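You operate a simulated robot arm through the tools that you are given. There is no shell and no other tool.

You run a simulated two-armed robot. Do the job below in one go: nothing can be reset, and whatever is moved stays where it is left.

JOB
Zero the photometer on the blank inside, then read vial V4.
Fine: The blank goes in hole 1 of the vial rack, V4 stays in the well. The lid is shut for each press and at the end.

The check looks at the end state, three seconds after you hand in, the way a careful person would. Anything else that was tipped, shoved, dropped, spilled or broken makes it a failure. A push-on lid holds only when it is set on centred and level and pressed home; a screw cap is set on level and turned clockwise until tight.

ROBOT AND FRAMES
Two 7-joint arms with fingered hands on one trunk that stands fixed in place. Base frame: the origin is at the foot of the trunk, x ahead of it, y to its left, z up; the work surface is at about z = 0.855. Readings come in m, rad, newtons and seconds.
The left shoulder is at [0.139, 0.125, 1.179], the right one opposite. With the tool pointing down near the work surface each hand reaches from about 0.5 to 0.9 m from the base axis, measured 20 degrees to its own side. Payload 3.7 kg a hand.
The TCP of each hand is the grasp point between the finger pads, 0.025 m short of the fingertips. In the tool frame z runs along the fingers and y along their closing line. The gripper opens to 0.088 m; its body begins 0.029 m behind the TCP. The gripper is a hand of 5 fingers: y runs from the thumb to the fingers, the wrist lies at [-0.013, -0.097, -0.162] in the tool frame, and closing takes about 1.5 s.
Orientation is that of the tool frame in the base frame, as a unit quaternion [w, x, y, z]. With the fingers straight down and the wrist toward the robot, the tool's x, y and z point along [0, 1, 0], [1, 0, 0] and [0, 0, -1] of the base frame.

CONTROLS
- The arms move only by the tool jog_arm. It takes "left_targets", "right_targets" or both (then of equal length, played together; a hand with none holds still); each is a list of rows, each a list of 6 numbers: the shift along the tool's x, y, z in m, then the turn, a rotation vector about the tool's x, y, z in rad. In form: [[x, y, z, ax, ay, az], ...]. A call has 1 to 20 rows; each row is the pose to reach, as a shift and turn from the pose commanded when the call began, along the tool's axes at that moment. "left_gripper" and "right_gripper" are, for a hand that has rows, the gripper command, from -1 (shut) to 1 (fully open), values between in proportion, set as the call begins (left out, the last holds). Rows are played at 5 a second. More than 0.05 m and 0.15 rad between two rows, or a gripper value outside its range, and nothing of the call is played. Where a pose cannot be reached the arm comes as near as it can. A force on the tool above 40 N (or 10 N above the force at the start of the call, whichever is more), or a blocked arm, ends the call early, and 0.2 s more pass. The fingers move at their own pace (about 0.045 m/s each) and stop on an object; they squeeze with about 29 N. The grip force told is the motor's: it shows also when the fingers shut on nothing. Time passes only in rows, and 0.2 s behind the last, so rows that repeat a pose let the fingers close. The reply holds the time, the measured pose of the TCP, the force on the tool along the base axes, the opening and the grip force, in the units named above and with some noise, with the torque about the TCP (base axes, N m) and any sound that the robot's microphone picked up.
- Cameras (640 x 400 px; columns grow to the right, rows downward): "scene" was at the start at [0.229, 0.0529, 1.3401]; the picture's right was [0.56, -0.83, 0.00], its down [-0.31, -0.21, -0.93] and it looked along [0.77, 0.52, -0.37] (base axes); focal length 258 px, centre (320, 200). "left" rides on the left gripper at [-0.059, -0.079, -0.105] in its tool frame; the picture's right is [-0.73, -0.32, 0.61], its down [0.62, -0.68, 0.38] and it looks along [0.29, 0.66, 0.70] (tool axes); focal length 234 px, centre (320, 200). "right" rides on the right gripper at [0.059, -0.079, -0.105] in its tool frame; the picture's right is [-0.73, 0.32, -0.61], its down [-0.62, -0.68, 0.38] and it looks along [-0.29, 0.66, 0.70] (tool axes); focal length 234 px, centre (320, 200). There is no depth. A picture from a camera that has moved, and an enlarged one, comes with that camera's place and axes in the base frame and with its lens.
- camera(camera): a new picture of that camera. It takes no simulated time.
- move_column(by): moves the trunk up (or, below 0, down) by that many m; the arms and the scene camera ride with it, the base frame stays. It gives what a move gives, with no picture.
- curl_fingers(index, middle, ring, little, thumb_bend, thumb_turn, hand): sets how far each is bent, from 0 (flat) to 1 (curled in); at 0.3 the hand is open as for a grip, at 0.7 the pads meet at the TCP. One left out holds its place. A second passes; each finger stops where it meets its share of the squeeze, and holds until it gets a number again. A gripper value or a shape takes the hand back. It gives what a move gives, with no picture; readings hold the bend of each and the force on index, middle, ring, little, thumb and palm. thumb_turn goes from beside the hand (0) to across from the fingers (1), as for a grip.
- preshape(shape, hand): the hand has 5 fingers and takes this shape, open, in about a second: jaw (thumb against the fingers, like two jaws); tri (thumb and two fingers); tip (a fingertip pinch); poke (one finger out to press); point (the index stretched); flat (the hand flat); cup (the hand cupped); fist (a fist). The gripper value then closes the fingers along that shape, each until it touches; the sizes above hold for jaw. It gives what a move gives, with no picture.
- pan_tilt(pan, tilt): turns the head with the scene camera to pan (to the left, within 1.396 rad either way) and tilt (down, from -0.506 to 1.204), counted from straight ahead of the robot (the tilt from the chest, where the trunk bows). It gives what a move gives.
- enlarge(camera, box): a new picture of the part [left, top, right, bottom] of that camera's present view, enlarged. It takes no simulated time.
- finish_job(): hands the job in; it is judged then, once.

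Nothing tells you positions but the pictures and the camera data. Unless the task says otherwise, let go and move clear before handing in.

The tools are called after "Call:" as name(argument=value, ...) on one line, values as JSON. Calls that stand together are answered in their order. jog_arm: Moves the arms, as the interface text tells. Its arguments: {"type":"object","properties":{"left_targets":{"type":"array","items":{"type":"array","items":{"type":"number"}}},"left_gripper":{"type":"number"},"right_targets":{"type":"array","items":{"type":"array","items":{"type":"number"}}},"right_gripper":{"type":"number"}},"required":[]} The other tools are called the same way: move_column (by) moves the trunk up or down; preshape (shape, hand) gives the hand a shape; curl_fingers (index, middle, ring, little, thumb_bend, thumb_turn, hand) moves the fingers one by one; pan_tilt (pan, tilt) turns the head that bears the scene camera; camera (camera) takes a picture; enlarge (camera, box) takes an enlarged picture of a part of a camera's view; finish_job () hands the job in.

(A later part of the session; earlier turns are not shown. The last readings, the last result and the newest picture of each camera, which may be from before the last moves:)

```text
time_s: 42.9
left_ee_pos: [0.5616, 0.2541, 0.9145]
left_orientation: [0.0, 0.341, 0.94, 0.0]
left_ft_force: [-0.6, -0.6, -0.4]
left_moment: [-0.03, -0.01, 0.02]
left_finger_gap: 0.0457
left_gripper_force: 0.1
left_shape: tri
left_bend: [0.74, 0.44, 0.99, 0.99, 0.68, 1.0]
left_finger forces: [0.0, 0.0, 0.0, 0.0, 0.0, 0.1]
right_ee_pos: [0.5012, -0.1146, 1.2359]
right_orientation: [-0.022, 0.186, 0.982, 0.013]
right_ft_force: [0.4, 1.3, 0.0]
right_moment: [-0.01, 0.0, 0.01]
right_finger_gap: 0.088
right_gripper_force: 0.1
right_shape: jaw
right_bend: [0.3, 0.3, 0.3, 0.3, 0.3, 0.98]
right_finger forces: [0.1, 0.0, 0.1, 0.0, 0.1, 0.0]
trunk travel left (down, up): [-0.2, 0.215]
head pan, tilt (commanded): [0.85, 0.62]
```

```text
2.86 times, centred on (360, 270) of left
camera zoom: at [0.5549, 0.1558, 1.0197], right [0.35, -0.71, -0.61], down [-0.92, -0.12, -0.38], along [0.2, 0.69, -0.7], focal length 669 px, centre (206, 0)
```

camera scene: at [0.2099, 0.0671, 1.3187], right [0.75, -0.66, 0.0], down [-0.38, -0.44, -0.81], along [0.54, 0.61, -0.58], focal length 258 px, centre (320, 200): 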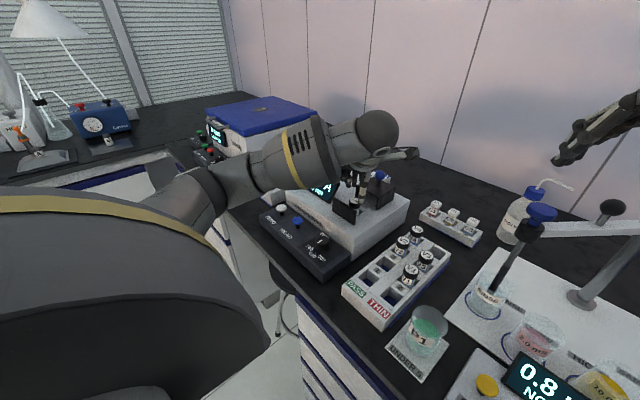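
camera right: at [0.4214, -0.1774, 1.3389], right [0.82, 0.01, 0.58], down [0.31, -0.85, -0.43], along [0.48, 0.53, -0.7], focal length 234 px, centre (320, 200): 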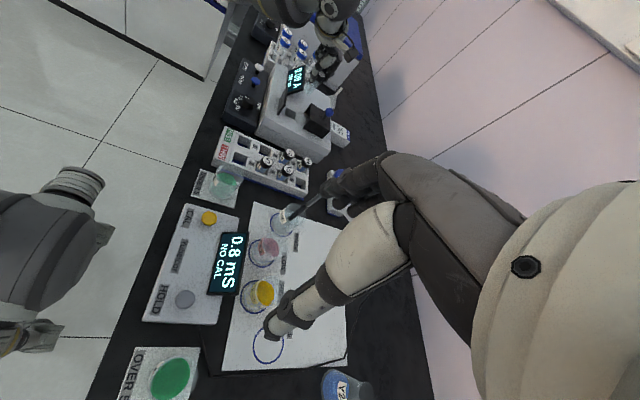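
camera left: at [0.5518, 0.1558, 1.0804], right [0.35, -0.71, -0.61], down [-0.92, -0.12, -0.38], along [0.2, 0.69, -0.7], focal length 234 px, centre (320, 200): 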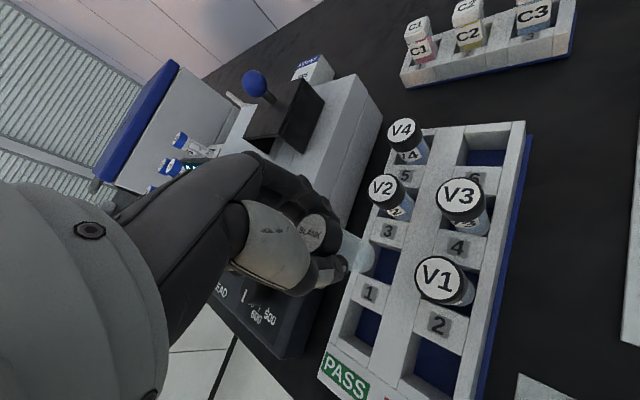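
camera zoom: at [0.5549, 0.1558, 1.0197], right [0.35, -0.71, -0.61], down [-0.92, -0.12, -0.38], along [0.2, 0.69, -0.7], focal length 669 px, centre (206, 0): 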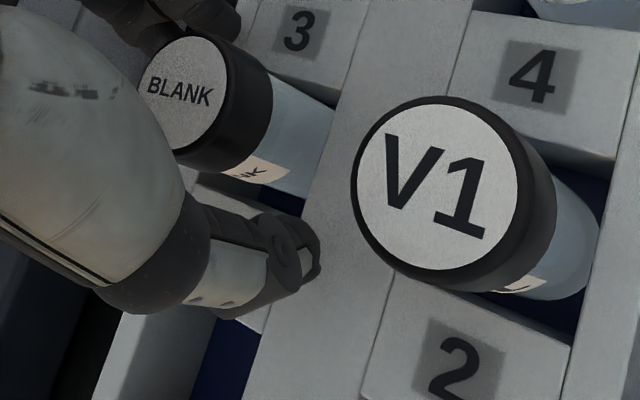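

Fingers are clear of the cap. Lifting straight up.

Call:
jog_arm(left_targets=[[0, 0, -0.01, 0, 0, 0], [0, 0, -0.025, 0, 0, 0], [0, 0, -0.05, 0, 0, 0], [0, 0, -0.08, 0, 0, 0], [0, 0, -0.1, 0, 0, 0]])

Call:
camera(camera="left")

Call:
enlarge(camera="scene", box=[340, 190, 460, 310])

Call:
enlarge(camera="right", box=[230, 90, 320, 180])

```text
time_s: 44.1
left_ee_pos: [0.5607, 0.2521, 1.0124]
left_orientation: [-0.001, 0.342, 0.94, 0.0]
left_ft_force: [0.4, -0.5, -0.3]
left_moment: [0.0, -0.02, 0.0]
left_finger_gap: 0.046
left_gripper_force: 0.1
left_shape: tri
left_bend: [0.74, 0.44, 0.99, 0.99, 0.68, 1.0]
left_finger forces: [0.0, 0.0, 0.1, 0.0, 0.1, 0.1]
right_ee_pos: [0.5013, -0.1143, 1.2365]
right_orientation: [-0.021, 0.187, 0.982, 0.012]
right_ft_force: [-0.5, -0.5, -0.5]
right_moment: [-0.01, 0.0, 0.01]
right_finger_gap: 0.0879
right_gripper_force: 0.0
right_shape: jaw
right_bend: [0.3, 0.3, 0.3, 0.3, 0.3, 0.98]
right_finger forces: [0.0, 0.0, 0.1, 0.1, 0.0, 0.0]
trunk travel left (down, up): [-0.2, 0.215]
head pan, tilt (commanded): [0.85, 0.62]
```

```text
taken
camera left: at [0.5551, 0.1544, 1.1189], right [0.35, -0.71, -0.61], down [-0.92, -0.12, -0.38], along [0.2, 0.69, -0.7], focal length 234 px, centre (320, 200)
```

left: 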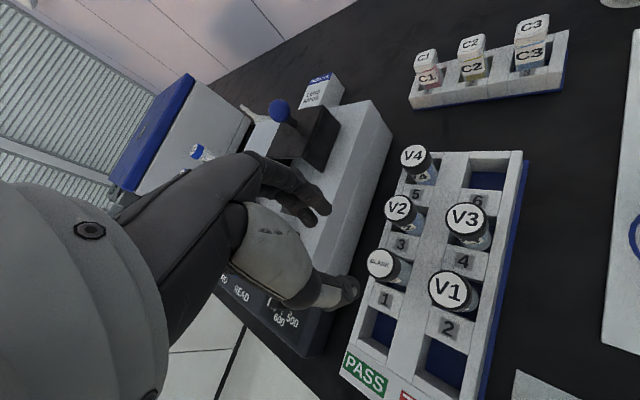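

```text
3.33 times, centred on (400, 250) of scene
camera zoom: at [0.2097, 0.0671, 1.3187], right [0.75, -0.66, 0.0], down [-0.38, -0.44, -0.81], along [0.54, 0.61, -0.58], focal length 860 px, centre (53, 33)
```

zoom: 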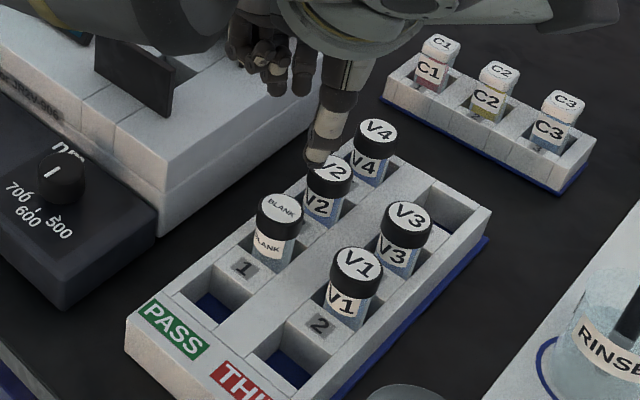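

```text
4.44 times, centred on (275, 135) of right
camera zoom: at [0.4208, -0.1698, 1.3411], right [0.82, 0.01, 0.58], down [0.32, -0.85, -0.42], along [0.49, 0.53, -0.7], focal length 1041 px, centre (520, 489)
```

zoom: 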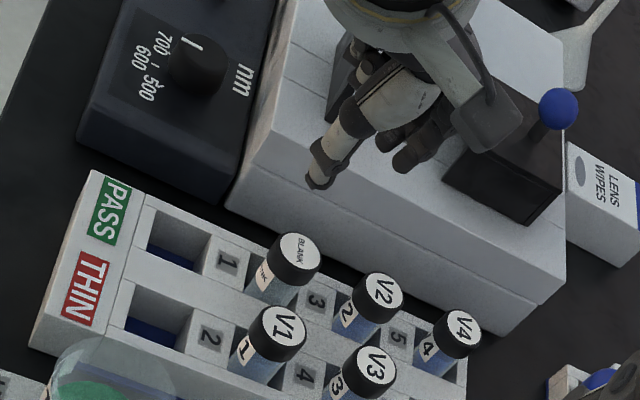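

The BLANK stands properly in hole 1. Now V4 — zooming in to refine its location.

Call:
enlarge(camera="left", box=[360, 130, 500, 250])

Call:
enlarge(camera="scene", box=[380, 200, 450, 270])

```text
3.33 times, centred on (430, 190) of left
camera zoom: at [0.5551, 0.1544, 1.1189], right [0.35, -0.71, -0.61], down [-0.92, -0.12, -0.38], along [0.2, 0.69, -0.7], focal length 781 px, centre (-47, 233)
```

zoom: 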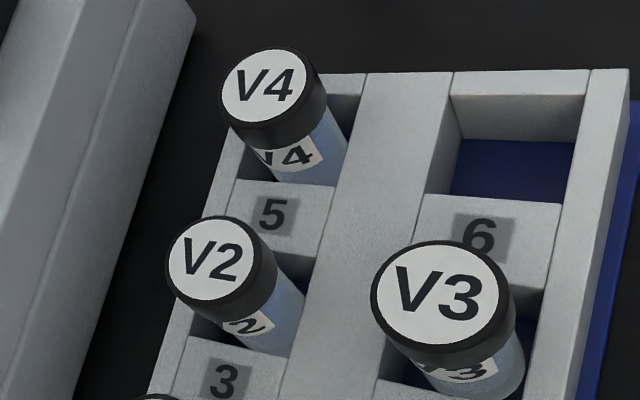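

```text
5.71 times, centred on (415, 235) of scene
camera zoom: at [0.2097, 0.0671, 1.3187], right [0.75, -0.66, 0.0], down [-0.38, -0.44, -0.81], along [0.54, 0.61, -0.58], focal length 1475 px, centre (-223, 0)
```

zoom: 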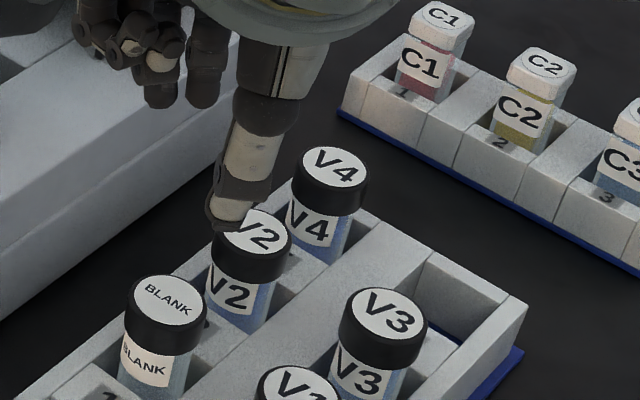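

V4's cap is at (0.674, 0.254), top z≈0.917. Moving the open fingers above it.

Call:
jog_arm(left_targets=[[-0.0171, 0.0145, 0, 0, 0, 0], [-0.0342, 0.029, 0, 0, 0, 0], [-0.0513, 0.0435, 0, 0, 0, 0], [-0.0684, 0.058, 0, 0, 0, 0], [-0.0855, 0.0724, 0, 0, 0, 0], [-0.0855, 0.0724, 0, 0, 0, 0]])

Call:
enlarge(camera="left", box=[270, 180, 430, 320])

Call:
enlarge(camera="scene", box=[370, 160, 470, 260])

Call:
enlarge(camera="right", box=[240, 90, 340, 190])

```text
time_s: 45.5
left_ee_pos: [0.6721, 0.2545, 1.0136]
left_orientation: [0.0, 0.342, 0.94, -0.001]
left_ft_force: [0.4, 0.1, 0.6]
left_moment: [0.01, -0.01, -0.02]
left_finger_gap: 0.0458
left_gripper_force: 0.1
left_shape: tri
left_bend: [0.74, 0.44, 0.99, 0.99, 0.68, 1.0]
left_finger forces: [0.0, 0.1, 0.0, 0.1, 0.1, 0.0]
right_ee_pos: [0.5012, -0.1143, 1.2355]
right_orientation: [-0.021, 0.187, 0.982, 0.013]
right_ft_force: [-0.6, 0.4, 0.3]
right_moment: [0.01, 0.02, 0.0]
right_finger_gap: 0.0878
right_gripper_force: 0.1
right_shape: jaw
right_bend: [0.3, 0.3, 0.3, 0.3, 0.3, 0.98]
right_finger forces: [0.1, 0.0, 0.0, 0.0, 0.0, 0.1]
trunk travel left (down, up): [-0.2, 0.215]
head pan, tilt (commanded): [0.85, 0.62]
```

```text
2.86 times, centred on (350, 250) of left
camera zoom: at [0.667, 0.1556, 1.1186], right [0.35, -0.72, -0.61], down [-0.92, -0.12, -0.38], along [0.2, 0.69, -0.7], focal length 669 px, centre (234, 57)
```

zoom: 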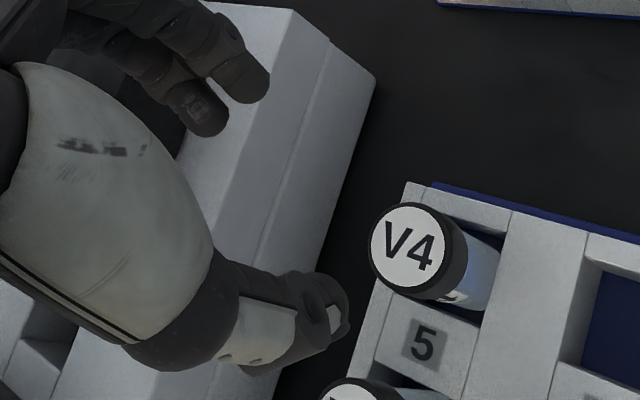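

```text
4.00 times, centred on (420, 210) of scene
camera zoom: at [0.2096, 0.0672, 1.3188], right [0.75, -0.66, 0.0], down [-0.38, -0.44, -0.81], along [0.54, 0.61, -0.58], focal length 1032 px, centre (-80, 160)
```

zoom: 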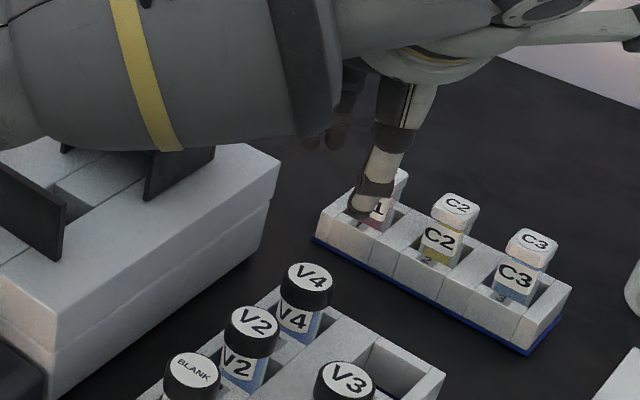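

```text
4.00 times, centred on (290, 140) of right
camera zoom: at [0.4207, -0.1697, 1.3413], right [0.82, 0.01, 0.58], down [0.32, -0.85, -0.42], along [0.49, 0.53, -0.7], focal length 937 px, centre (440, 440)
```

zoom: 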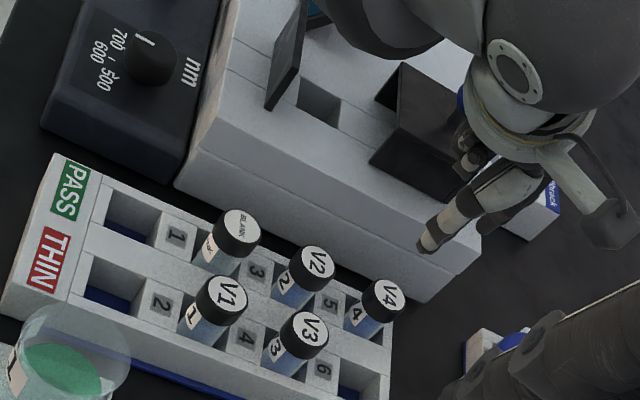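

Centred over V4 within ~2 mm. Descending most of the way and checking.

Call:
jog_arm(left_targets=[[0, 0, 0.025, 0, 0, 0], [0, 0, 0.05, 0, 0, 0], [0, 0, 0.065, 0, 0, 0], [0, 0, 0.075, 0, 0, 0]])

Call:
enlarge(camera="left", box=[270, 180, 430, 320])

Call:
enlarge(camera="right", box=[270, 110, 340, 180])

Call:
enlarge(camera="scene", box=[380, 190, 450, 260])

```text
time_s: 46.5
left_ee_pos: [0.6712, 0.2537, 0.9391]
left_orientation: [0.001, 0.342, 0.94, -0.001]
left_ft_force: [1.1, 0.9, -0.3]
left_moment: [0.01, -0.03, -0.01]
left_finger_gap: 0.0459
left_gripper_force: 0.0
left_shape: tri
left_bend: [0.74, 0.44, 0.99, 0.99, 0.68, 1.0]
left_finger forces: [0.0, 0.1, 0.0, 0.0, 0.0, 0.0]
right_ee_pos: [0.5022, -0.1142, 1.2355]
right_orientation: [-0.022, 0.187, 0.982, 0.013]
right_ft_force: [-0.6, -0.3, 0.2]
right_moment: [-0.05, 0.01, 0.03]
right_finger_gap: 0.088
right_gripper_force: 0.0
right_shape: jaw
right_bend: [0.3, 0.3, 0.3, 0.3, 0.3, 0.98]
right_finger forces: [0.0, 0.1, 0.0, 0.1, 0.0, 0.1]
trunk travel left (down, up): [-0.2, 0.215]
head pan, tilt (commanded): [0.85, 0.62]
```

```text
2.86 times, centred on (350, 250) of left
camera zoom: at [0.6665, 0.156, 1.0442], right [0.35, -0.71, -0.61], down [-0.92, -0.12, -0.38], along [0.2, 0.69, -0.7], focal length 669 px, centre (234, 57)
```

zoom: 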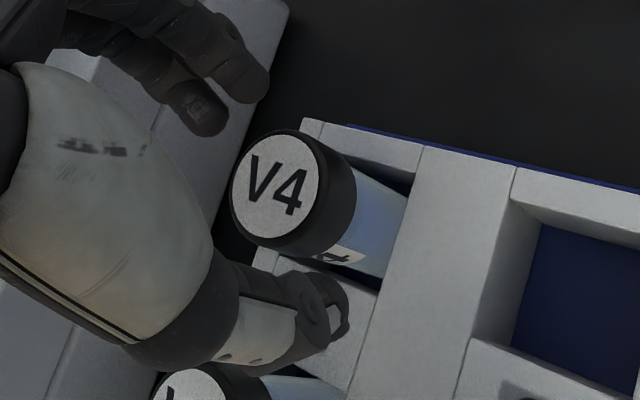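

```text
5.71 times, centred on (305, 145) of right
camera zoom: at [0.4211, -0.1697, 1.341], right [0.82, 0.01, 0.58], down [0.32, -0.85, -0.42], along [0.49, 0.53, -0.7], focal length 1338 px, centre (406, 514)
```

zoom: 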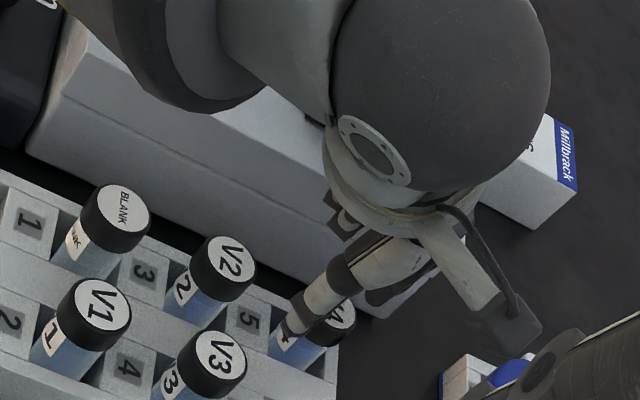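

```text
5.71 times, centred on (415, 225) of scene
camera zoom: at [0.2099, 0.0671, 1.3187], right [0.75, -0.66, 0.0], down [-0.38, -0.44, -0.81], along [0.54, 0.61, -0.58], focal length 1475 px, centre (-223, 57)
```

zoom: 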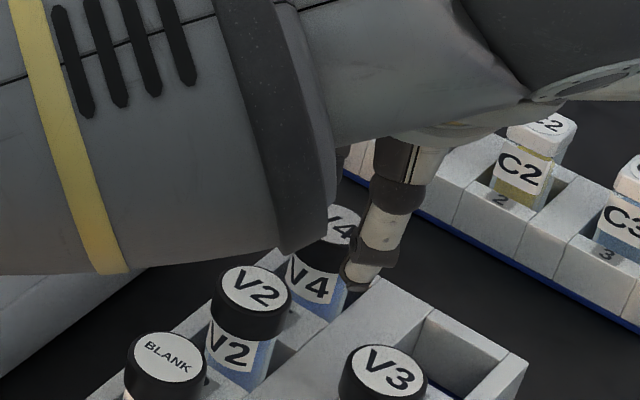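

Still centred and clear. Down the last 2.4 cm, then close.

Call:
jog_arm(left_targets=[[0.0, 0.001, 0.008, 0, 0, 0], [0.0, 0.001, 0.016, 0, 0, 0], [0.0, 0.001, 0.021, 0, 0, 0], [0.0, 0.001, 0.0245, 0, 0, 0]])

Call:
enlarge(camera="left", box=[270, 180, 430, 320])

Call:
enlarge(camera="right", box=[270, 110, 340, 180])

```text
time_s: 47.5
left_ee_pos: [0.6743, 0.2557, 0.9138]
left_orientation: [-0.001, 0.342, 0.94, -0.001]
left_ft_force: [-0.3, 0.2, 0.6]
left_moment: [-0.01, -0.03, 0.0]
left_finger_gap: 0.0462
left_gripper_force: 0.1
left_shape: tri
left_bend: [0.74, 0.44, 0.99, 0.99, 0.68, 1.0]
left_finger forces: [0.0, 0.1, 0.0, 0.1, 0.1, 0.0]
right_ee_pos: [0.5019, -0.1146, 1.2362]
right_orientation: [-0.022, 0.186, 0.982, 0.013]
right_ft_force: [-0.1, -0.3, -0.1]
right_moment: [-0.03, 0.01, -0.03]
right_finger_gap: 0.0882
right_gripper_force: 0.0
right_shape: jaw
right_bend: [0.3, 0.3, 0.3, 0.3, 0.3, 0.98]
right_finger forces: [0.0, 0.0, 0.2, 0.0, 0.0, 0.1]
trunk travel left (down, up): [-0.2, 0.215]
head pan, tilt (commanded): [0.85, 0.62]
```

```text
2.86 times, centred on (350, 250) of left
camera zoom: at [0.6684, 0.1574, 1.0196], right [0.35, -0.71, -0.61], down [-0.92, -0.12, -0.38], along [0.2, 0.69, -0.7], focal length 669 px, centre (234, 57)
```

zoom: 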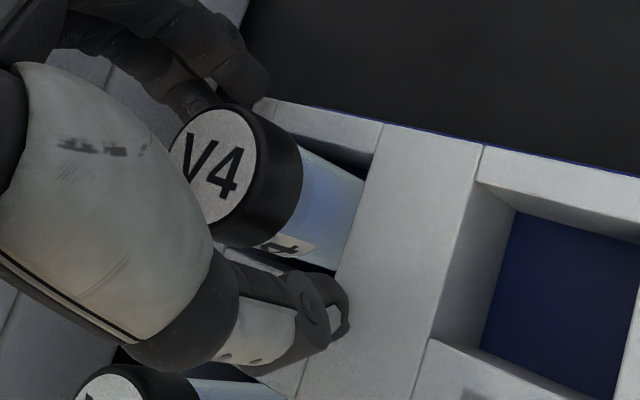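

```text
5.71 times, centred on (305, 145) of right
camera zoom: at [0.4211, -0.1697, 1.341], right [0.82, 0.01, 0.58], down [0.31, -0.85, -0.42], along [0.49, 0.53, -0.7], focal length 1338 px, centre (406, 514)
```

zoom: 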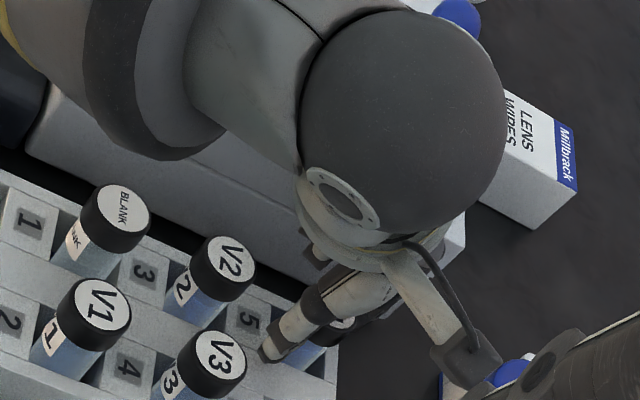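

V4's cap is between thumb and two fingers. Closing.

Call:
jog_arm(left_targets=[[0, -0.001, 0, 0, 0, 0], [0, -0.001, 0, 0, 0, 0], [0, -0.001, 0, 0, 0, 0], [0, -0.001, 0, 0, 0, 0], [0, -0.001, 0, 0, 0, 0], [0, -0.001, 0, 0, 0, 0]], left_gripper=-1)

Call:
enlarge(camera="left", box=[270, 180, 430, 320])

```text
time_s: 48.9
left_ee_pos: [0.673, 0.2542, 0.9139]
left_orientation: [-0.001, 0.342, 0.94, -0.001]
left_ft_force: [-0.3, -0.1, 0.5]
left_moment: [0.0, -0.01, -0.02]
left_finger_gap: 0.0169
left_gripper_force: 29.0
left_shape: tri
left_bend: [0.73, 0.6, 1.0, 1.0, 0.75, 1.0]
left_finger forces: [12.9, 13.0, 0.0, 0.1, 25.9, 0.0]
right_ee_pos: [0.5022, -0.1139, 1.2361]
right_orientation: [-0.021, 0.187, 0.982, 0.013]
right_ft_force: [0.8, -0.7, 0.1]
right_moment: [-0.02, 0.01, 0.02]
right_finger_gap: 0.0879
right_gripper_force: 0.1
right_shape: jaw
right_bend: [0.3, 0.3, 0.3, 0.3, 0.3, 0.98]
right_finger forces: [0.0, 0.0, 0.1, 0.0, 0.0, 0.0]
trunk travel left (down, up): [-0.2, 0.215]
head pan, tilt (commanded): [0.85, 0.62]
```

```text
2.86 times, centred on (350, 250) of left
camera zoom: at [0.6676, 0.1565, 1.0195], right [0.35, -0.71, -0.61], down [-0.92, -0.12, -0.38], along [0.2, 0.69, -0.7], focal length 669 px, centre (234, 57)
```

zoom: 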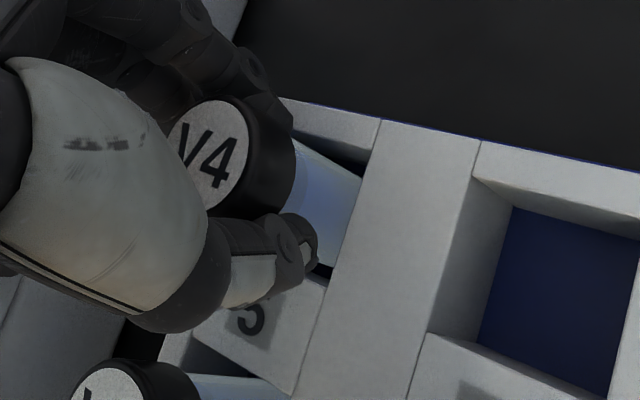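

Same balanced grip. Lifting V4 straight out of the rack to transport height.

Call:
jog_arm(left_targets=[[0, 0, -0.008, 0, 0, 0], [0, 0, -0.02, 0, 0, 0], [0, 0, -0.035, 0, 0, 0], [0, 0, -0.055, 0, 0, 0], [0, 0, -0.08, 0, 0, 0], [0, 0, -0.105, 0, 0, 0], [0, 0, -0.13, 0, 0, 0], [0, 0, -0.156, 0, 0, 0], [0, 0, -0.156, 0, 0, 0]])

Call:
camera(camera="left")

Call:
enlarge(camera="scene", box=[340, 120, 480, 260])

Call:
enlarge(camera="right", box=[230, 60, 350, 180])

```text
time_s: 50.9
left_ee_pos: [0.6732, 0.2541, 1.0696]
left_orientation: [0.0, 0.342, 0.94, -0.001]
left_ft_force: [-0.5, 0.2, -0.3]
left_moment: [0.01, 0.03, 0.01]
left_finger_gap: 0.0168
left_gripper_force: 28.5
left_shape: tri
left_bend: [0.73, 0.6, 1.0, 1.0, 0.75, 1.0]
left_finger forces: [13.3, 13.1, 0.1, 0.0, 25.8, 0.0]
right_ee_pos: [0.5023, -0.1136, 1.2354]
right_orientation: [-0.021, 0.187, 0.982, 0.013]
right_ft_force: [-0.5, -0.1, 1.5]
right_moment: [-0.01, -0.04, -0.01]
right_finger_gap: 0.0878
right_gripper_force: 0.1
right_shape: jaw
right_bend: [0.3, 0.3, 0.3, 0.3, 0.3, 0.98]
right_finger forces: [0.0, 0.1, 0.0, 0.0, 0.0, 0.0]
trunk travel left (down, up): [-0.2, 0.215]
head pan, tilt (commanded): [0.85, 0.62]
```

```text
taken
camera left: at [0.668, 0.1564, 1.1761], right [0.35, -0.71, -0.61], down [-0.92, -0.12, -0.38], along [0.2, 0.69, -0.7], focal length 234 px, centre (320, 200)
```

left: 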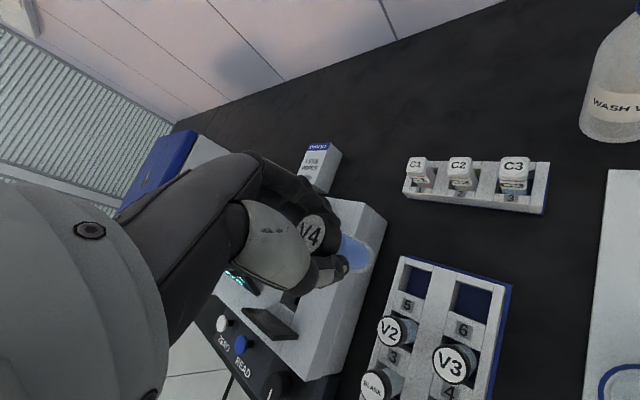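

```text
2.86 times, centred on (410, 190) of scene
camera zoom: at [0.2103, 0.0673, 1.3185], right [0.75, -0.66, 0.0], down [-0.38, -0.44, -0.81], along [0.54, 0.61, -0.58], focal length 737 px, centre (63, 229)
```

zoom: 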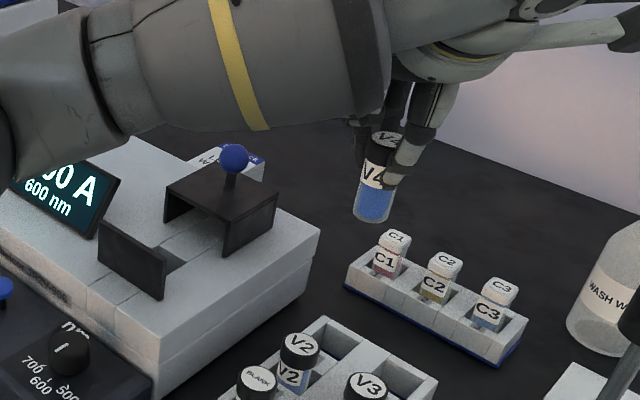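

```text
3.33 times, centred on (290, 120) of right
camera zoom: at [0.4216, -0.1696, 1.3407], right [0.82, 0.01, 0.58], down [0.31, -0.85, -0.42], along [0.48, 0.53, -0.7], focal length 781 px, centre (420, 467)
```

zoom: 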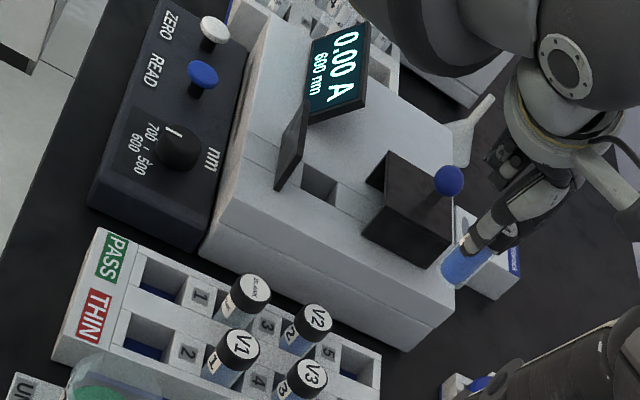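

V4 is held upright. I'll carry it first in −x, then +y, to above the well at (0.600, 0.387), staying above the hood and knob.

Call:
jog_arm(left_targets=[[0.0142, -0.0119, 0, 0, 0, 0], [0.0284, -0.0238, 0, 0, 0, 0], [0.0425, -0.0357, 0, 0, 0, 0], [0.0567, -0.0476, 0, 0, 0, 0], [0.0737, -0.0274, 0, 0, 0, 0], [0.0907, -0.0072, 0, 0, 0, 0], [0.1077, 0.013, 0, 0, 0, 0], [0.1247, 0.0332, 0, 0, 0, 0], [0.142, 0.0538, 0, 0, 0, 0], [0.142, 0.0538, 0, 0, 0, 0]])

Call:
enlarge(camera="left", box=[260, 170, 440, 330])

Call:
enlarge(camera="scene", box=[310, 130, 430, 240])

Call:
enlarge(camera="right", box=[250, 50, 350, 150])

```text
time_s: 53.1
left_ee_pos: [0.5992, 0.3858, 1.0705]
left_orientation: [0.0, 0.342, 0.94, 0.0]
left_ft_force: [-0.5, 0.8, -0.8]
left_moment: [0.01, -0.02, 0.02]
left_finger_gap: 0.0169
left_gripper_force: 29.2
left_shape: tri
left_bend: [0.73, 0.6, 1.0, 1.0, 0.75, 1.0]
left_finger forces: [13.2, 13.2, 0.1, 0.0, 25.8, 0.0]
right_ee_pos: [0.5027, -0.1148, 1.2354]
right_orientation: [-0.021, 0.187, 0.982, 0.013]
right_ft_force: [0.2, 0.9, 0.1]
right_moment: [-0.02, -0.02, 0.0]
right_finger_gap: 0.0877
right_gripper_force: 0.0
right_shape: jaw
right_bend: [0.3, 0.3, 0.3, 0.3, 0.3, 0.98]
right_finger forces: [0.0, 0.0, 0.0, 0.0, 0.1, 0.0]
trunk travel left (down, up): [-0.2, 0.215]
head pan, tilt (commanded): [0.85, 0.62]
```

```text
2.50 times, centred on (350, 250) of left
camera zoom: at [0.593, 0.2883, 1.1762], right [0.35, -0.71, -0.61], down [-0.92, -0.12, -0.38], along [0.2, 0.69, -0.7], focal length 585 px, centre (245, 75)
```

zoom: 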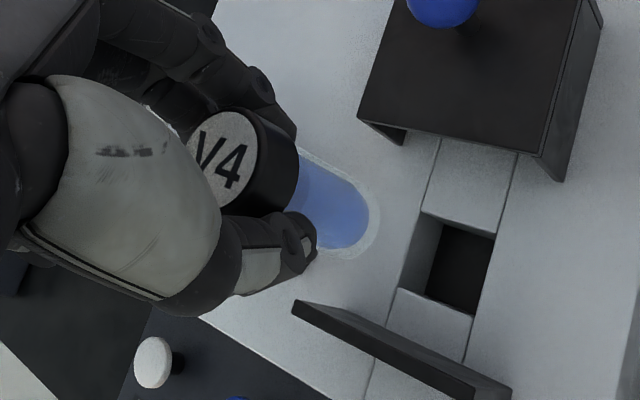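

```text
3.64 times, centred on (370, 185) of scene
camera zoom: at [0.2099, 0.067, 1.3186], right [0.75, -0.66, 0.0], down [-0.38, -0.44, -0.81], along [0.54, 0.61, -0.58], focal length 938 px, centre (138, 254)
```

zoom: 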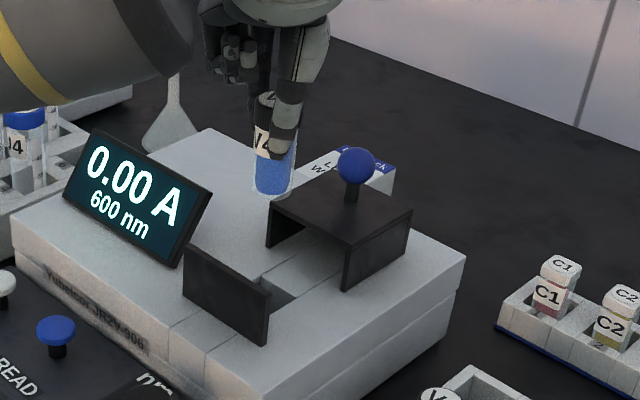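

```text
4.00 times, centred on (300, 100) of right
camera zoom: at [0.4211, -0.1698, 1.341], right [0.82, 0.01, 0.58], down [0.32, -0.85, -0.42], along [0.49, 0.53, -0.7], focal length 937 px, centre (400, 600)
```

zoom: 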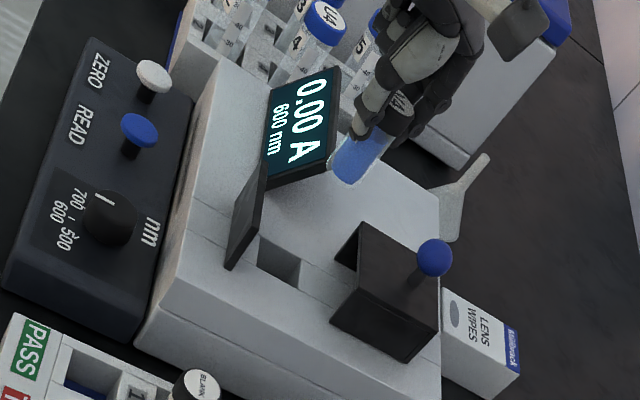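

The well centre measures about (0.600, 0.385), 30–32 mm wide; the vial currently sits ~2–3 mm off toward +x,+y. Correcting and descending partway.

Call:
jog_arm(left_targets=[[-0.0004, -0.0036, 0.015, 0, 0, 0], [-0.0004, -0.0036, 0.03, 0, 0, 0], [-0.0004, -0.0036, 0.045, 0, 0, 0], [-0.0004, -0.0036, 0.06, 0, 0, 0], [-0.0004, -0.0036, 0.06, 0, 0, 0]])

Call:
enlarge(camera="left", box=[260, 170, 440, 330])

Call:
enlarge(camera="scene", box=[320, 150, 400, 230])

Call:
enlarge(camera="right", box=[260, 60, 330, 130])

```text
time_s: 54.3
left_ee_pos: [0.5963, 0.3836, 1.0099]
left_orientation: [0.0, 0.341, 0.94, 0.0]
left_ft_force: [-0.5, -0.8, -0.9]
left_moment: [0.02, -0.02, 0.0]
left_finger_gap: 0.017
left_gripper_force: 28.9
left_shape: tri
left_bend: [0.73, 0.6, 1.0, 1.0, 0.75, 1.0]
left_finger forces: [13.5, 13.2, 0.0, 0.0, 25.9, 0.0]
right_ee_pos: [0.5014, -0.1154, 1.2364]
right_orientation: [-0.021, 0.187, 0.982, 0.012]
right_ft_force: [0.1, -1.0, 0.6]
right_moment: [-0.01, 0.02, 0.0]
right_finger_gap: 0.088
right_gripper_force: 0.1
right_shape: jaw
right_bend: [0.3, 0.3, 0.3, 0.3, 0.3, 0.98]
right_finger forces: [0.0, 0.0, 0.0, 0.1, 0.0, 0.0]
trunk travel left (down, up): [-0.2, 0.215]
head pan, tilt (commanded): [0.85, 0.62]
```

```text
2.50 times, centred on (350, 250) of left
camera zoom: at [0.59, 0.2856, 1.1154], right [0.35, -0.72, -0.61], down [-0.92, -0.12, -0.38], along [0.2, 0.69, -0.7], focal length 585 px, centre (245, 75)
```

zoom: 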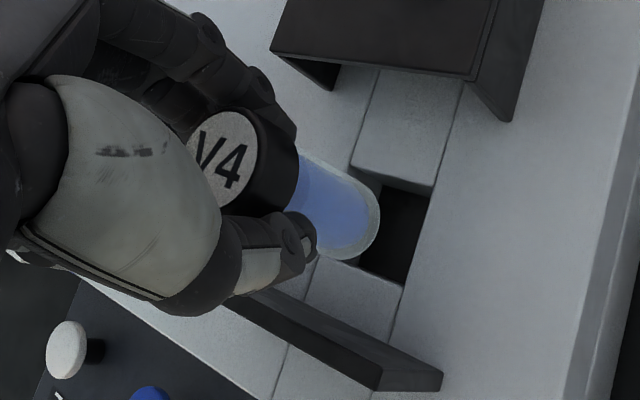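

```text
5.00 times, centred on (360, 190) of scene
camera zoom: at [0.2097, 0.0671, 1.3187], right [0.75, -0.66, 0.0], down [-0.38, -0.44, -0.81], along [0.54, 0.61, -0.58], focal length 1290 px, centre (120, 250)
```

zoom: 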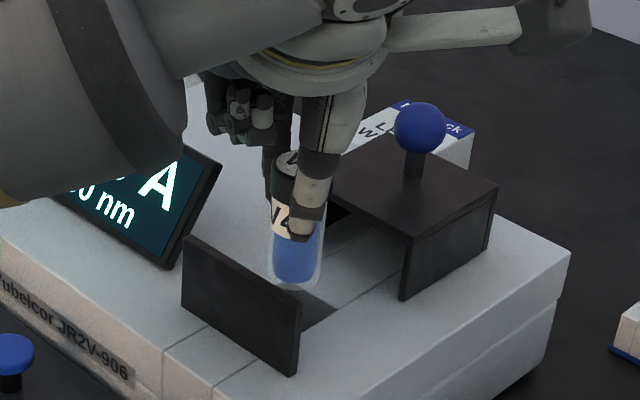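

```text
5.71 times, centred on (295, 95) of right
camera zoom: at [0.4209, -0.1697, 1.3412], right [0.82, 0.01, 0.58], down [0.32, -0.85, -0.42], along [0.49, 0.53, -0.7], focal length 1338 px, centre (463, 800)
```

zoom: 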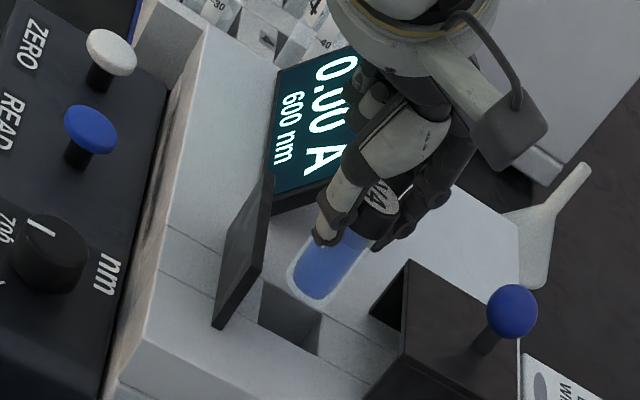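

I want a sharper look at the vial's tilt and offset before inserting.

Call:
enlarge(camera="left", box=[310, 200, 390, 260])

Call:
enlarge(camera="scene", box=[340, 165, 385, 210])

Call:
enlarge(camera="right", box=[280, 75, 315, 110])

```text
6.67 times, centred on (350, 230) of left
camera zoom: at [0.59, 0.2856, 1.1154], right [0.35, -0.72, -0.61], down [-0.92, -0.12, -0.38], along [0.2, 0.69, -0.7], focal length 1561 px, centre (120, 0)
```

zoom: 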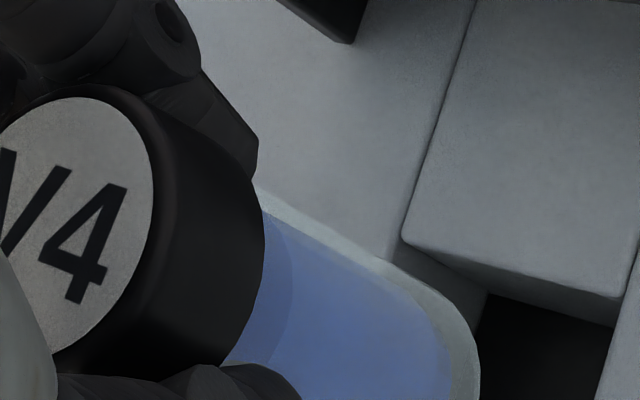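

```text
8.89 times, centred on (362, 188) of scene
camera zoom: at [0.2097, 0.0671, 1.3187], right [0.75, -0.66, 0.0], down [-0.38, -0.44, -0.81], along [0.54, 0.61, -0.58], focal length 2294 px, centre (-58, 311)
```

zoom: 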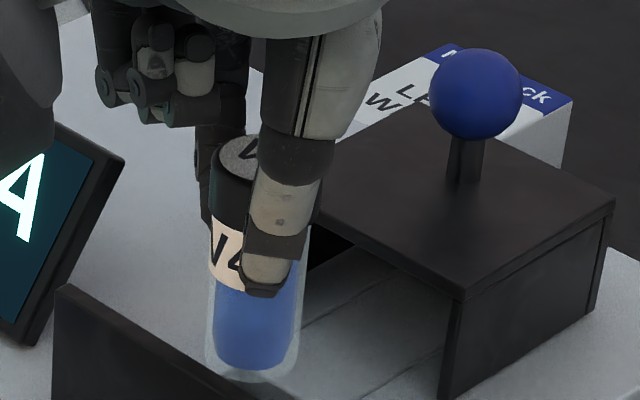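

```text
11.43 times, centred on (298, 92) of right
camera zoom: at [0.4209, -0.1697, 1.3412], right [0.82, 0.01, 0.58], down [0.32, -0.85, -0.42], along [0.49, 0.53, -0.7], focal length 2676 px, centre (577, 1429)
```

zoom: 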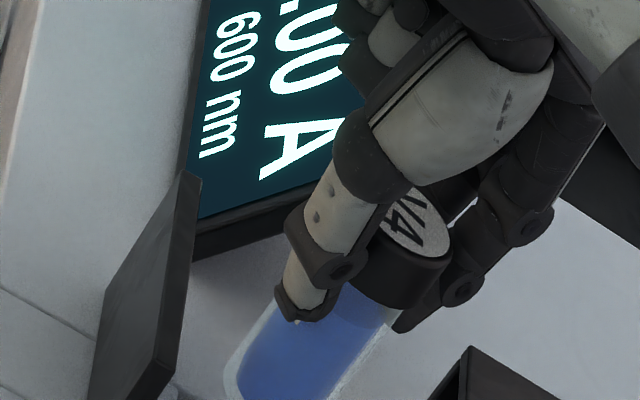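

The vial may lean ~2°, so I'll judge alignment with its bottom just above the rim. Lowering 16 mm with a small shift.

Call:
jog_arm(left_targets=[[-0.0002, 0.0014, 0.006, 0, 0, 0], [-0.0002, 0.0028, 0.012, 0, 0, 0], [-0.0002, 0.0028, 0.016, 0, 0, 0], [-0.0002, 0.0028, 0.016, 0, 0, 0]])

Call:
enlarge(camera="left", box=[300, 190, 420, 290])

Call:
enlarge(camera="scene", box=[340, 165, 390, 215])

Call:
enlarge(camera="right", box=[270, 80, 320, 130])

```text
time_s: 55.3
left_ee_pos: [0.5993, 0.3855, 0.9948]
left_orientation: [-0.001, 0.342, 0.94, -0.001]
left_ft_force: [0.5, -0.2, -0.7]
left_moment: [-0.01, 0.02, 0.03]
left_finger_gap: 0.0168
left_gripper_force: 28.8
left_shape: tri
left_bend: [0.73, 0.6, 1.0, 1.0, 0.75, 1.0]
left_finger forces: [13.3, 13.2, 0.1, 0.1, 25.8, 0.0]
right_ee_pos: [0.5017, -0.1138, 1.2361]
right_orientation: [-0.021, 0.187, 0.982, 0.013]
right_ft_force: [-0.4, 0.0, -0.2]
right_moment: [-0.02, -0.01, 0.0]
right_finger_gap: 0.0878
right_gripper_force: 0.1
right_shape: jaw
right_bend: [0.3, 0.3, 0.3, 0.3, 0.3, 0.98]
right_finger forces: [0.0, 0.1, 0.1, 0.0, 0.1, 0.0]
trunk travel left (down, up): [-0.2, 0.215]
head pan, tilt (commanded): [0.85, 0.62]
```

```text
4.00 times, centred on (360, 240) of left
camera zoom: at [0.5934, 0.2882, 1.1003], right [0.35, -0.71, -0.61], down [-0.92, -0.12, -0.38], along [0.2, 0.69, -0.7], focal length 937 px, centre (160, 40)
```

zoom: 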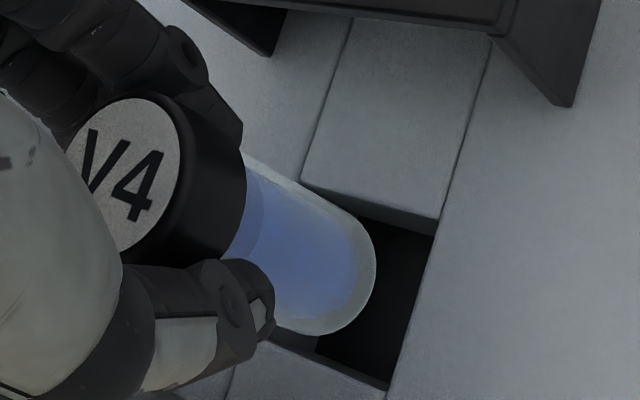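

```text
8.00 times, centred on (365, 190) of scene
camera zoom: at [0.2098, 0.0671, 1.3187], right [0.75, -0.66, 0.0], down [-0.38, -0.44, -0.81], along [0.54, 0.61, -0.58], focal length 2064 px, centre (-40, 280)
```

zoom: 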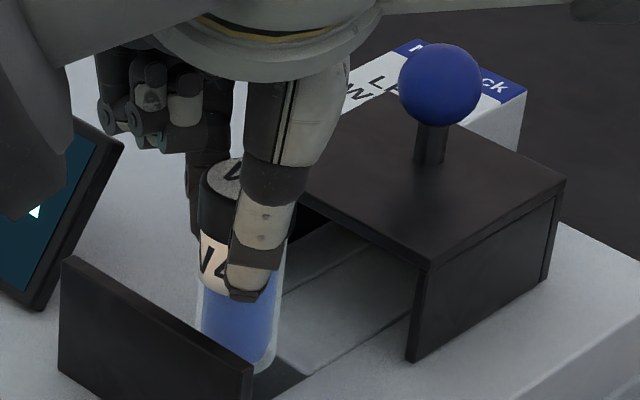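

```text
8.00 times, centred on (295, 105) of right
camera zoom: at [0.421, -0.1697, 1.3411], right [0.82, 0.01, 0.58], down [0.32, -0.85, -0.42], along [0.49, 0.53, -0.7], focal length 1873 px, centre (520, 960)
```

zoom: 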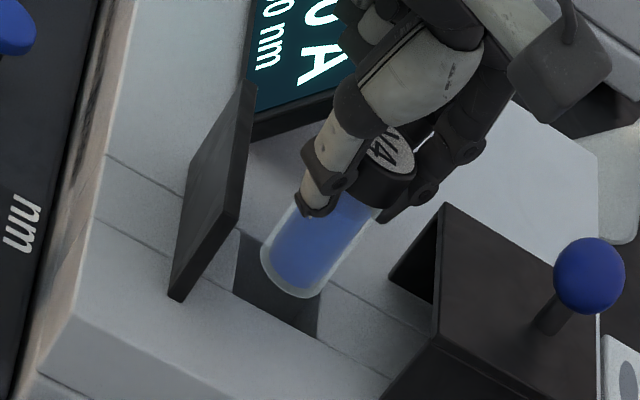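

Right view shows the bottom dead-centre over the well; left view suggests ~2 mm toward −y. I'll split the difference (−1 mm) and ease it in.

Call:
jog_arm(left_targets=[[-0.0006, -0.0008, 0.003, 0, 0, 0], [-0.0006, -0.0008, 0.006, 0, 0, 0], [-0.0006, -0.0008, 0.009, 0, 0, 0], [-0.0006, -0.0008, 0.012, 0, 0, 0], [-0.0006, -0.0008, 0.015, 0, 0, 0]])

Call:
enlarge(camera="left", box=[300, 190, 420, 290])

Call:
enlarge(camera="right", box=[270, 80, 320, 130])

```text
time_s: 56.5
left_ee_pos: [0.5991, 0.3842, 0.9788]
left_orientation: [0.0, 0.343, 0.939, 0.0]
left_ft_force: [-0.4, 0.2, 0.3]
left_moment: [-0.01, 0.01, 0.02]
left_finger_gap: 0.0169
left_gripper_force: 28.3
left_shape: tri
left_bend: [0.73, 0.6, 1.0, 1.0, 0.75, 1.0]
left_finger forces: [13.4, 13.1, 0.0, 0.0, 26.0, 0.0]
right_ee_pos: [0.5021, -0.1145, 1.235]
right_orientation: [-0.021, 0.187, 0.982, 0.013]
right_ft_force: [-0.3, -0.3, 0.5]
right_moment: [0.01, 0.02, -0.01]
right_finger_gap: 0.0878
right_gripper_force: 0.0
right_shape: jaw
right_bend: [0.3, 0.3, 0.3, 0.3, 0.3, 0.98]
right_finger forces: [0.0, 0.1, 0.1, 0.0, 0.0, 0.0]
trunk travel left (down, up): [-0.2, 0.215]
head pan, tilt (commanded): [0.85, 0.62]
```

```text
4.00 times, centred on (360, 240) of left
camera zoom: at [0.593, 0.2871, 1.0847], right [0.35, -0.72, -0.61], down [-0.92, -0.12, -0.38], along [0.2, 0.69, -0.7], focal length 937 px, centre (160, 40)
```

zoom: 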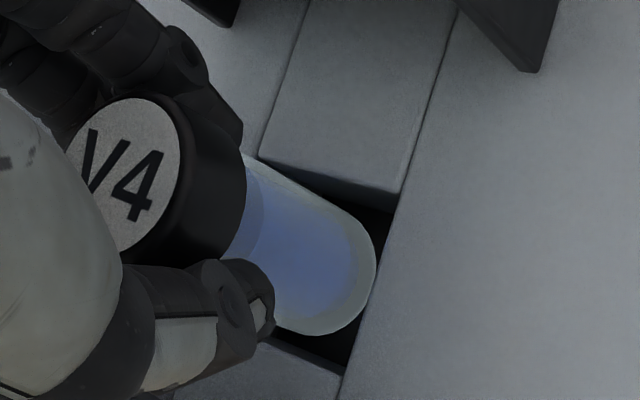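

```text
8.00 times, centred on (295, 105) of right
camera zoom: at [0.4212, -0.1697, 1.341], right [0.82, 0.01, 0.58], down [0.31, -0.85, -0.42], along [0.49, 0.53, -0.7], focal length 1873 px, centre (520, 960)
```

zoom: 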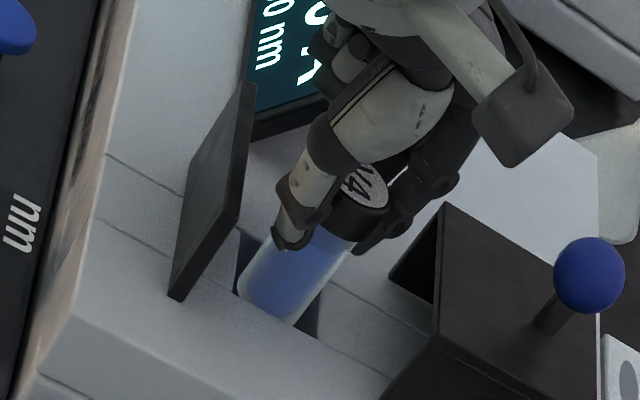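

V4 is entering the well with no contact force. Continuing down in small steps.

Call:
jog_arm(left_targets=[[0, 0, 0.003, 0, 0, 0], [0, 0, 0.006, 0, 0, 0], [0, 0, 0.009, 0, 0, 0], [0, 0, 0.012, 0, 0, 0]])

Call:
enlarge(camera="left", box=[300, 190, 420, 290])

Call:
enlarge(camera="right", box=[270, 80, 320, 130])

```text
time_s: 57.5
left_ee_pos: [0.5985, 0.3848, 0.9656]
left_orientation: [-0.001, 0.342, 0.94, 0.0]
left_ft_force: [-0.5, -0.6, -1.0]
left_moment: [0.02, 0.0, 0.0]
left_finger_gap: 0.0168
left_gripper_force: 28.6
left_shape: tri
left_bend: [0.73, 0.6, 1.0, 1.0, 0.75, 1.0]
left_finger forces: [13.4, 13.3, 0.1, 0.0, 25.9, 0.0]
right_ee_pos: [0.5009, -0.1132, 1.2353]
right_orientation: [-0.022, 0.187, 0.982, 0.013]
right_ft_force: [-0.3, 0.5, 0.2]
right_moment: [0.02, 0.0, 0.03]
right_finger_gap: 0.088
right_gripper_force: 0.0
right_shape: jaw
right_bend: [0.3, 0.3, 0.3, 0.3, 0.3, 0.98]
right_finger forces: [0.0, 0.0, 0.1, 0.1, 0.1, 0.0]
trunk travel left (down, up): [-0.2, 0.215]
head pan, tilt (commanded): [0.85, 0.62]
```

```text
4.00 times, centred on (360, 240) of left
camera zoom: at [0.5932, 0.287, 1.0725], right [0.35, -0.71, -0.61], down [-0.92, -0.12, -0.38], along [0.2, 0.69, -0.7], focal length 937 px, centre (160, 40)
```

zoom: 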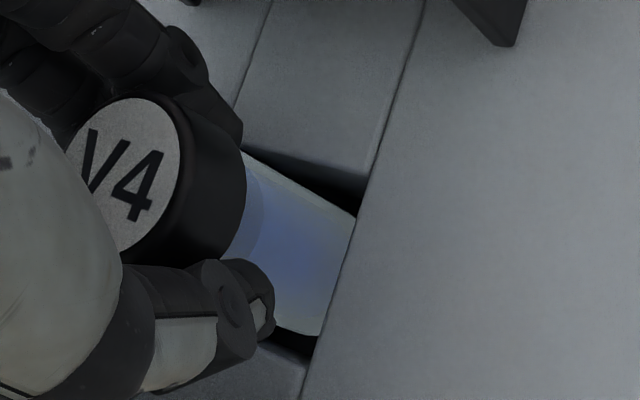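

```text
8.00 times, centred on (295, 105) of right
camera zoom: at [0.4211, -0.1697, 1.341], right [0.82, 0.01, 0.58], down [0.32, -0.85, -0.42], along [0.49, 0.53, -0.7], focal length 1873 px, centre (520, 960)
```

zoom: 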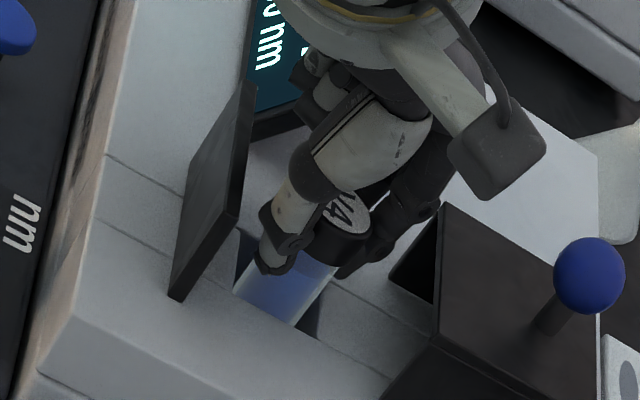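

Call:
jog_arm(left_targets=[[0, 0, 0.0015, 0, 0, 0], [0, 0, 0.003, 0, 0, 0], [0, 0, 0.0045, 0, 0, 0], [0, 0, 0.006, 0, 0, 0]])

```text
time_s: 58.5
left_ee_pos: [0.5998, 0.3855, 0.9608]
left_orientation: [-0.001, 0.342, 0.94, -0.001]
left_ft_force: [0.3, -0.7, -0.2]
left_moment: [0.0, 0.0, 0.0]
left_finger_gap: 0.017
left_gripper_force: 28.9
left_shape: tri
left_bend: [0.73, 0.6, 1.0, 1.0, 0.75, 1.0]
left_finger forces: [13.4, 13.4, 0.1, 0.0, 25.9, 0.0]
right_ee_pos: [0.5015, -0.1153, 1.2364]
right_orientation: [-0.021, 0.187, 0.982, 0.013]
right_ft_force: [-0.3, 0.8, -0.2]
right_moment: [0.0, -0.02, -0.02]
right_finger_gap: 0.0879
right_gripper_force: 0.0
right_shape: jaw
right_bend: [0.3, 0.3, 0.3, 0.3, 0.3, 0.98]
right_finger forces: [0.1, 0.0, 0.0, 0.0, 0.1, 0.1]
trunk travel left (down, up): [-0.2, 0.215]
head pan, tilt (commanded): [0.85, 0.62]
```

Call:
jog_arm(left_targets=[[0, 0, 0.001, 0, 0, 0], [0, 0, 0.002, 0, 0, 0], [0, 0, 0.003, 0, 0, 0]])

Call:
enlarge(camera="left", box=[300, 190, 420, 290])

```text
time_s: 59.3
left_ee_pos: [0.5985, 0.3846, 0.9583]
left_orientation: [0.001, 0.341, 0.94, -0.001]
left_ft_force: [0.3, -0.1, 1.3]
left_moment: [0.04, -0.02, 0.01]
left_finger_gap: 0.0168
left_gripper_force: 29.1
left_shape: tri
left_bend: [0.73, 0.6, 1.0, 1.0, 0.75, 1.0]
left_finger forces: [13.4, 13.5, 0.1, 0.0, 26.1, 0.0]
right_ee_pos: [0.5016, -0.1151, 1.2368]
right_orientation: [-0.02, 0.187, 0.982, 0.013]
right_ft_force: [-0.2, 0.2, -1.4]
right_moment: [-0.02, 0.0, -0.01]
right_finger_gap: 0.0878
right_gripper_force: 0.0
right_shape: jaw
right_bend: [0.3, 0.3, 0.3, 0.3, 0.3, 0.98]
right_finger forces: [0.0, 0.0, 0.0, 0.1, 0.0, 0.0]
trunk travel left (down, up): [-0.2, 0.215]
head pan, tilt (commanded): [0.85, 0.62]
```

```text
4.00 times, centred on (360, 240) of left
camera zoom: at [0.5928, 0.287, 1.0641], right [0.35, -0.71, -0.61], down [-0.92, -0.12, -0.38], along [0.2, 0.69, -0.7], focal length 937 px, centre (160, 40)
```

zoom: 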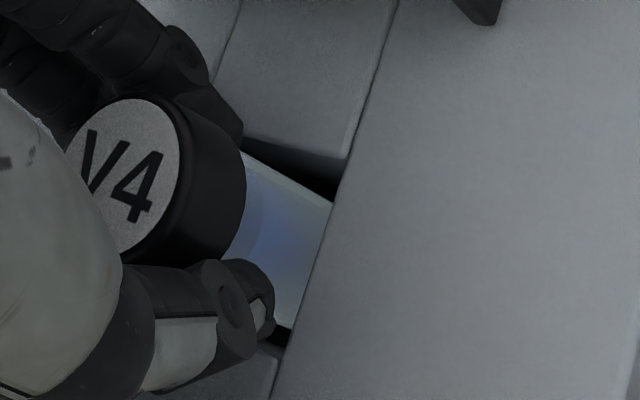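

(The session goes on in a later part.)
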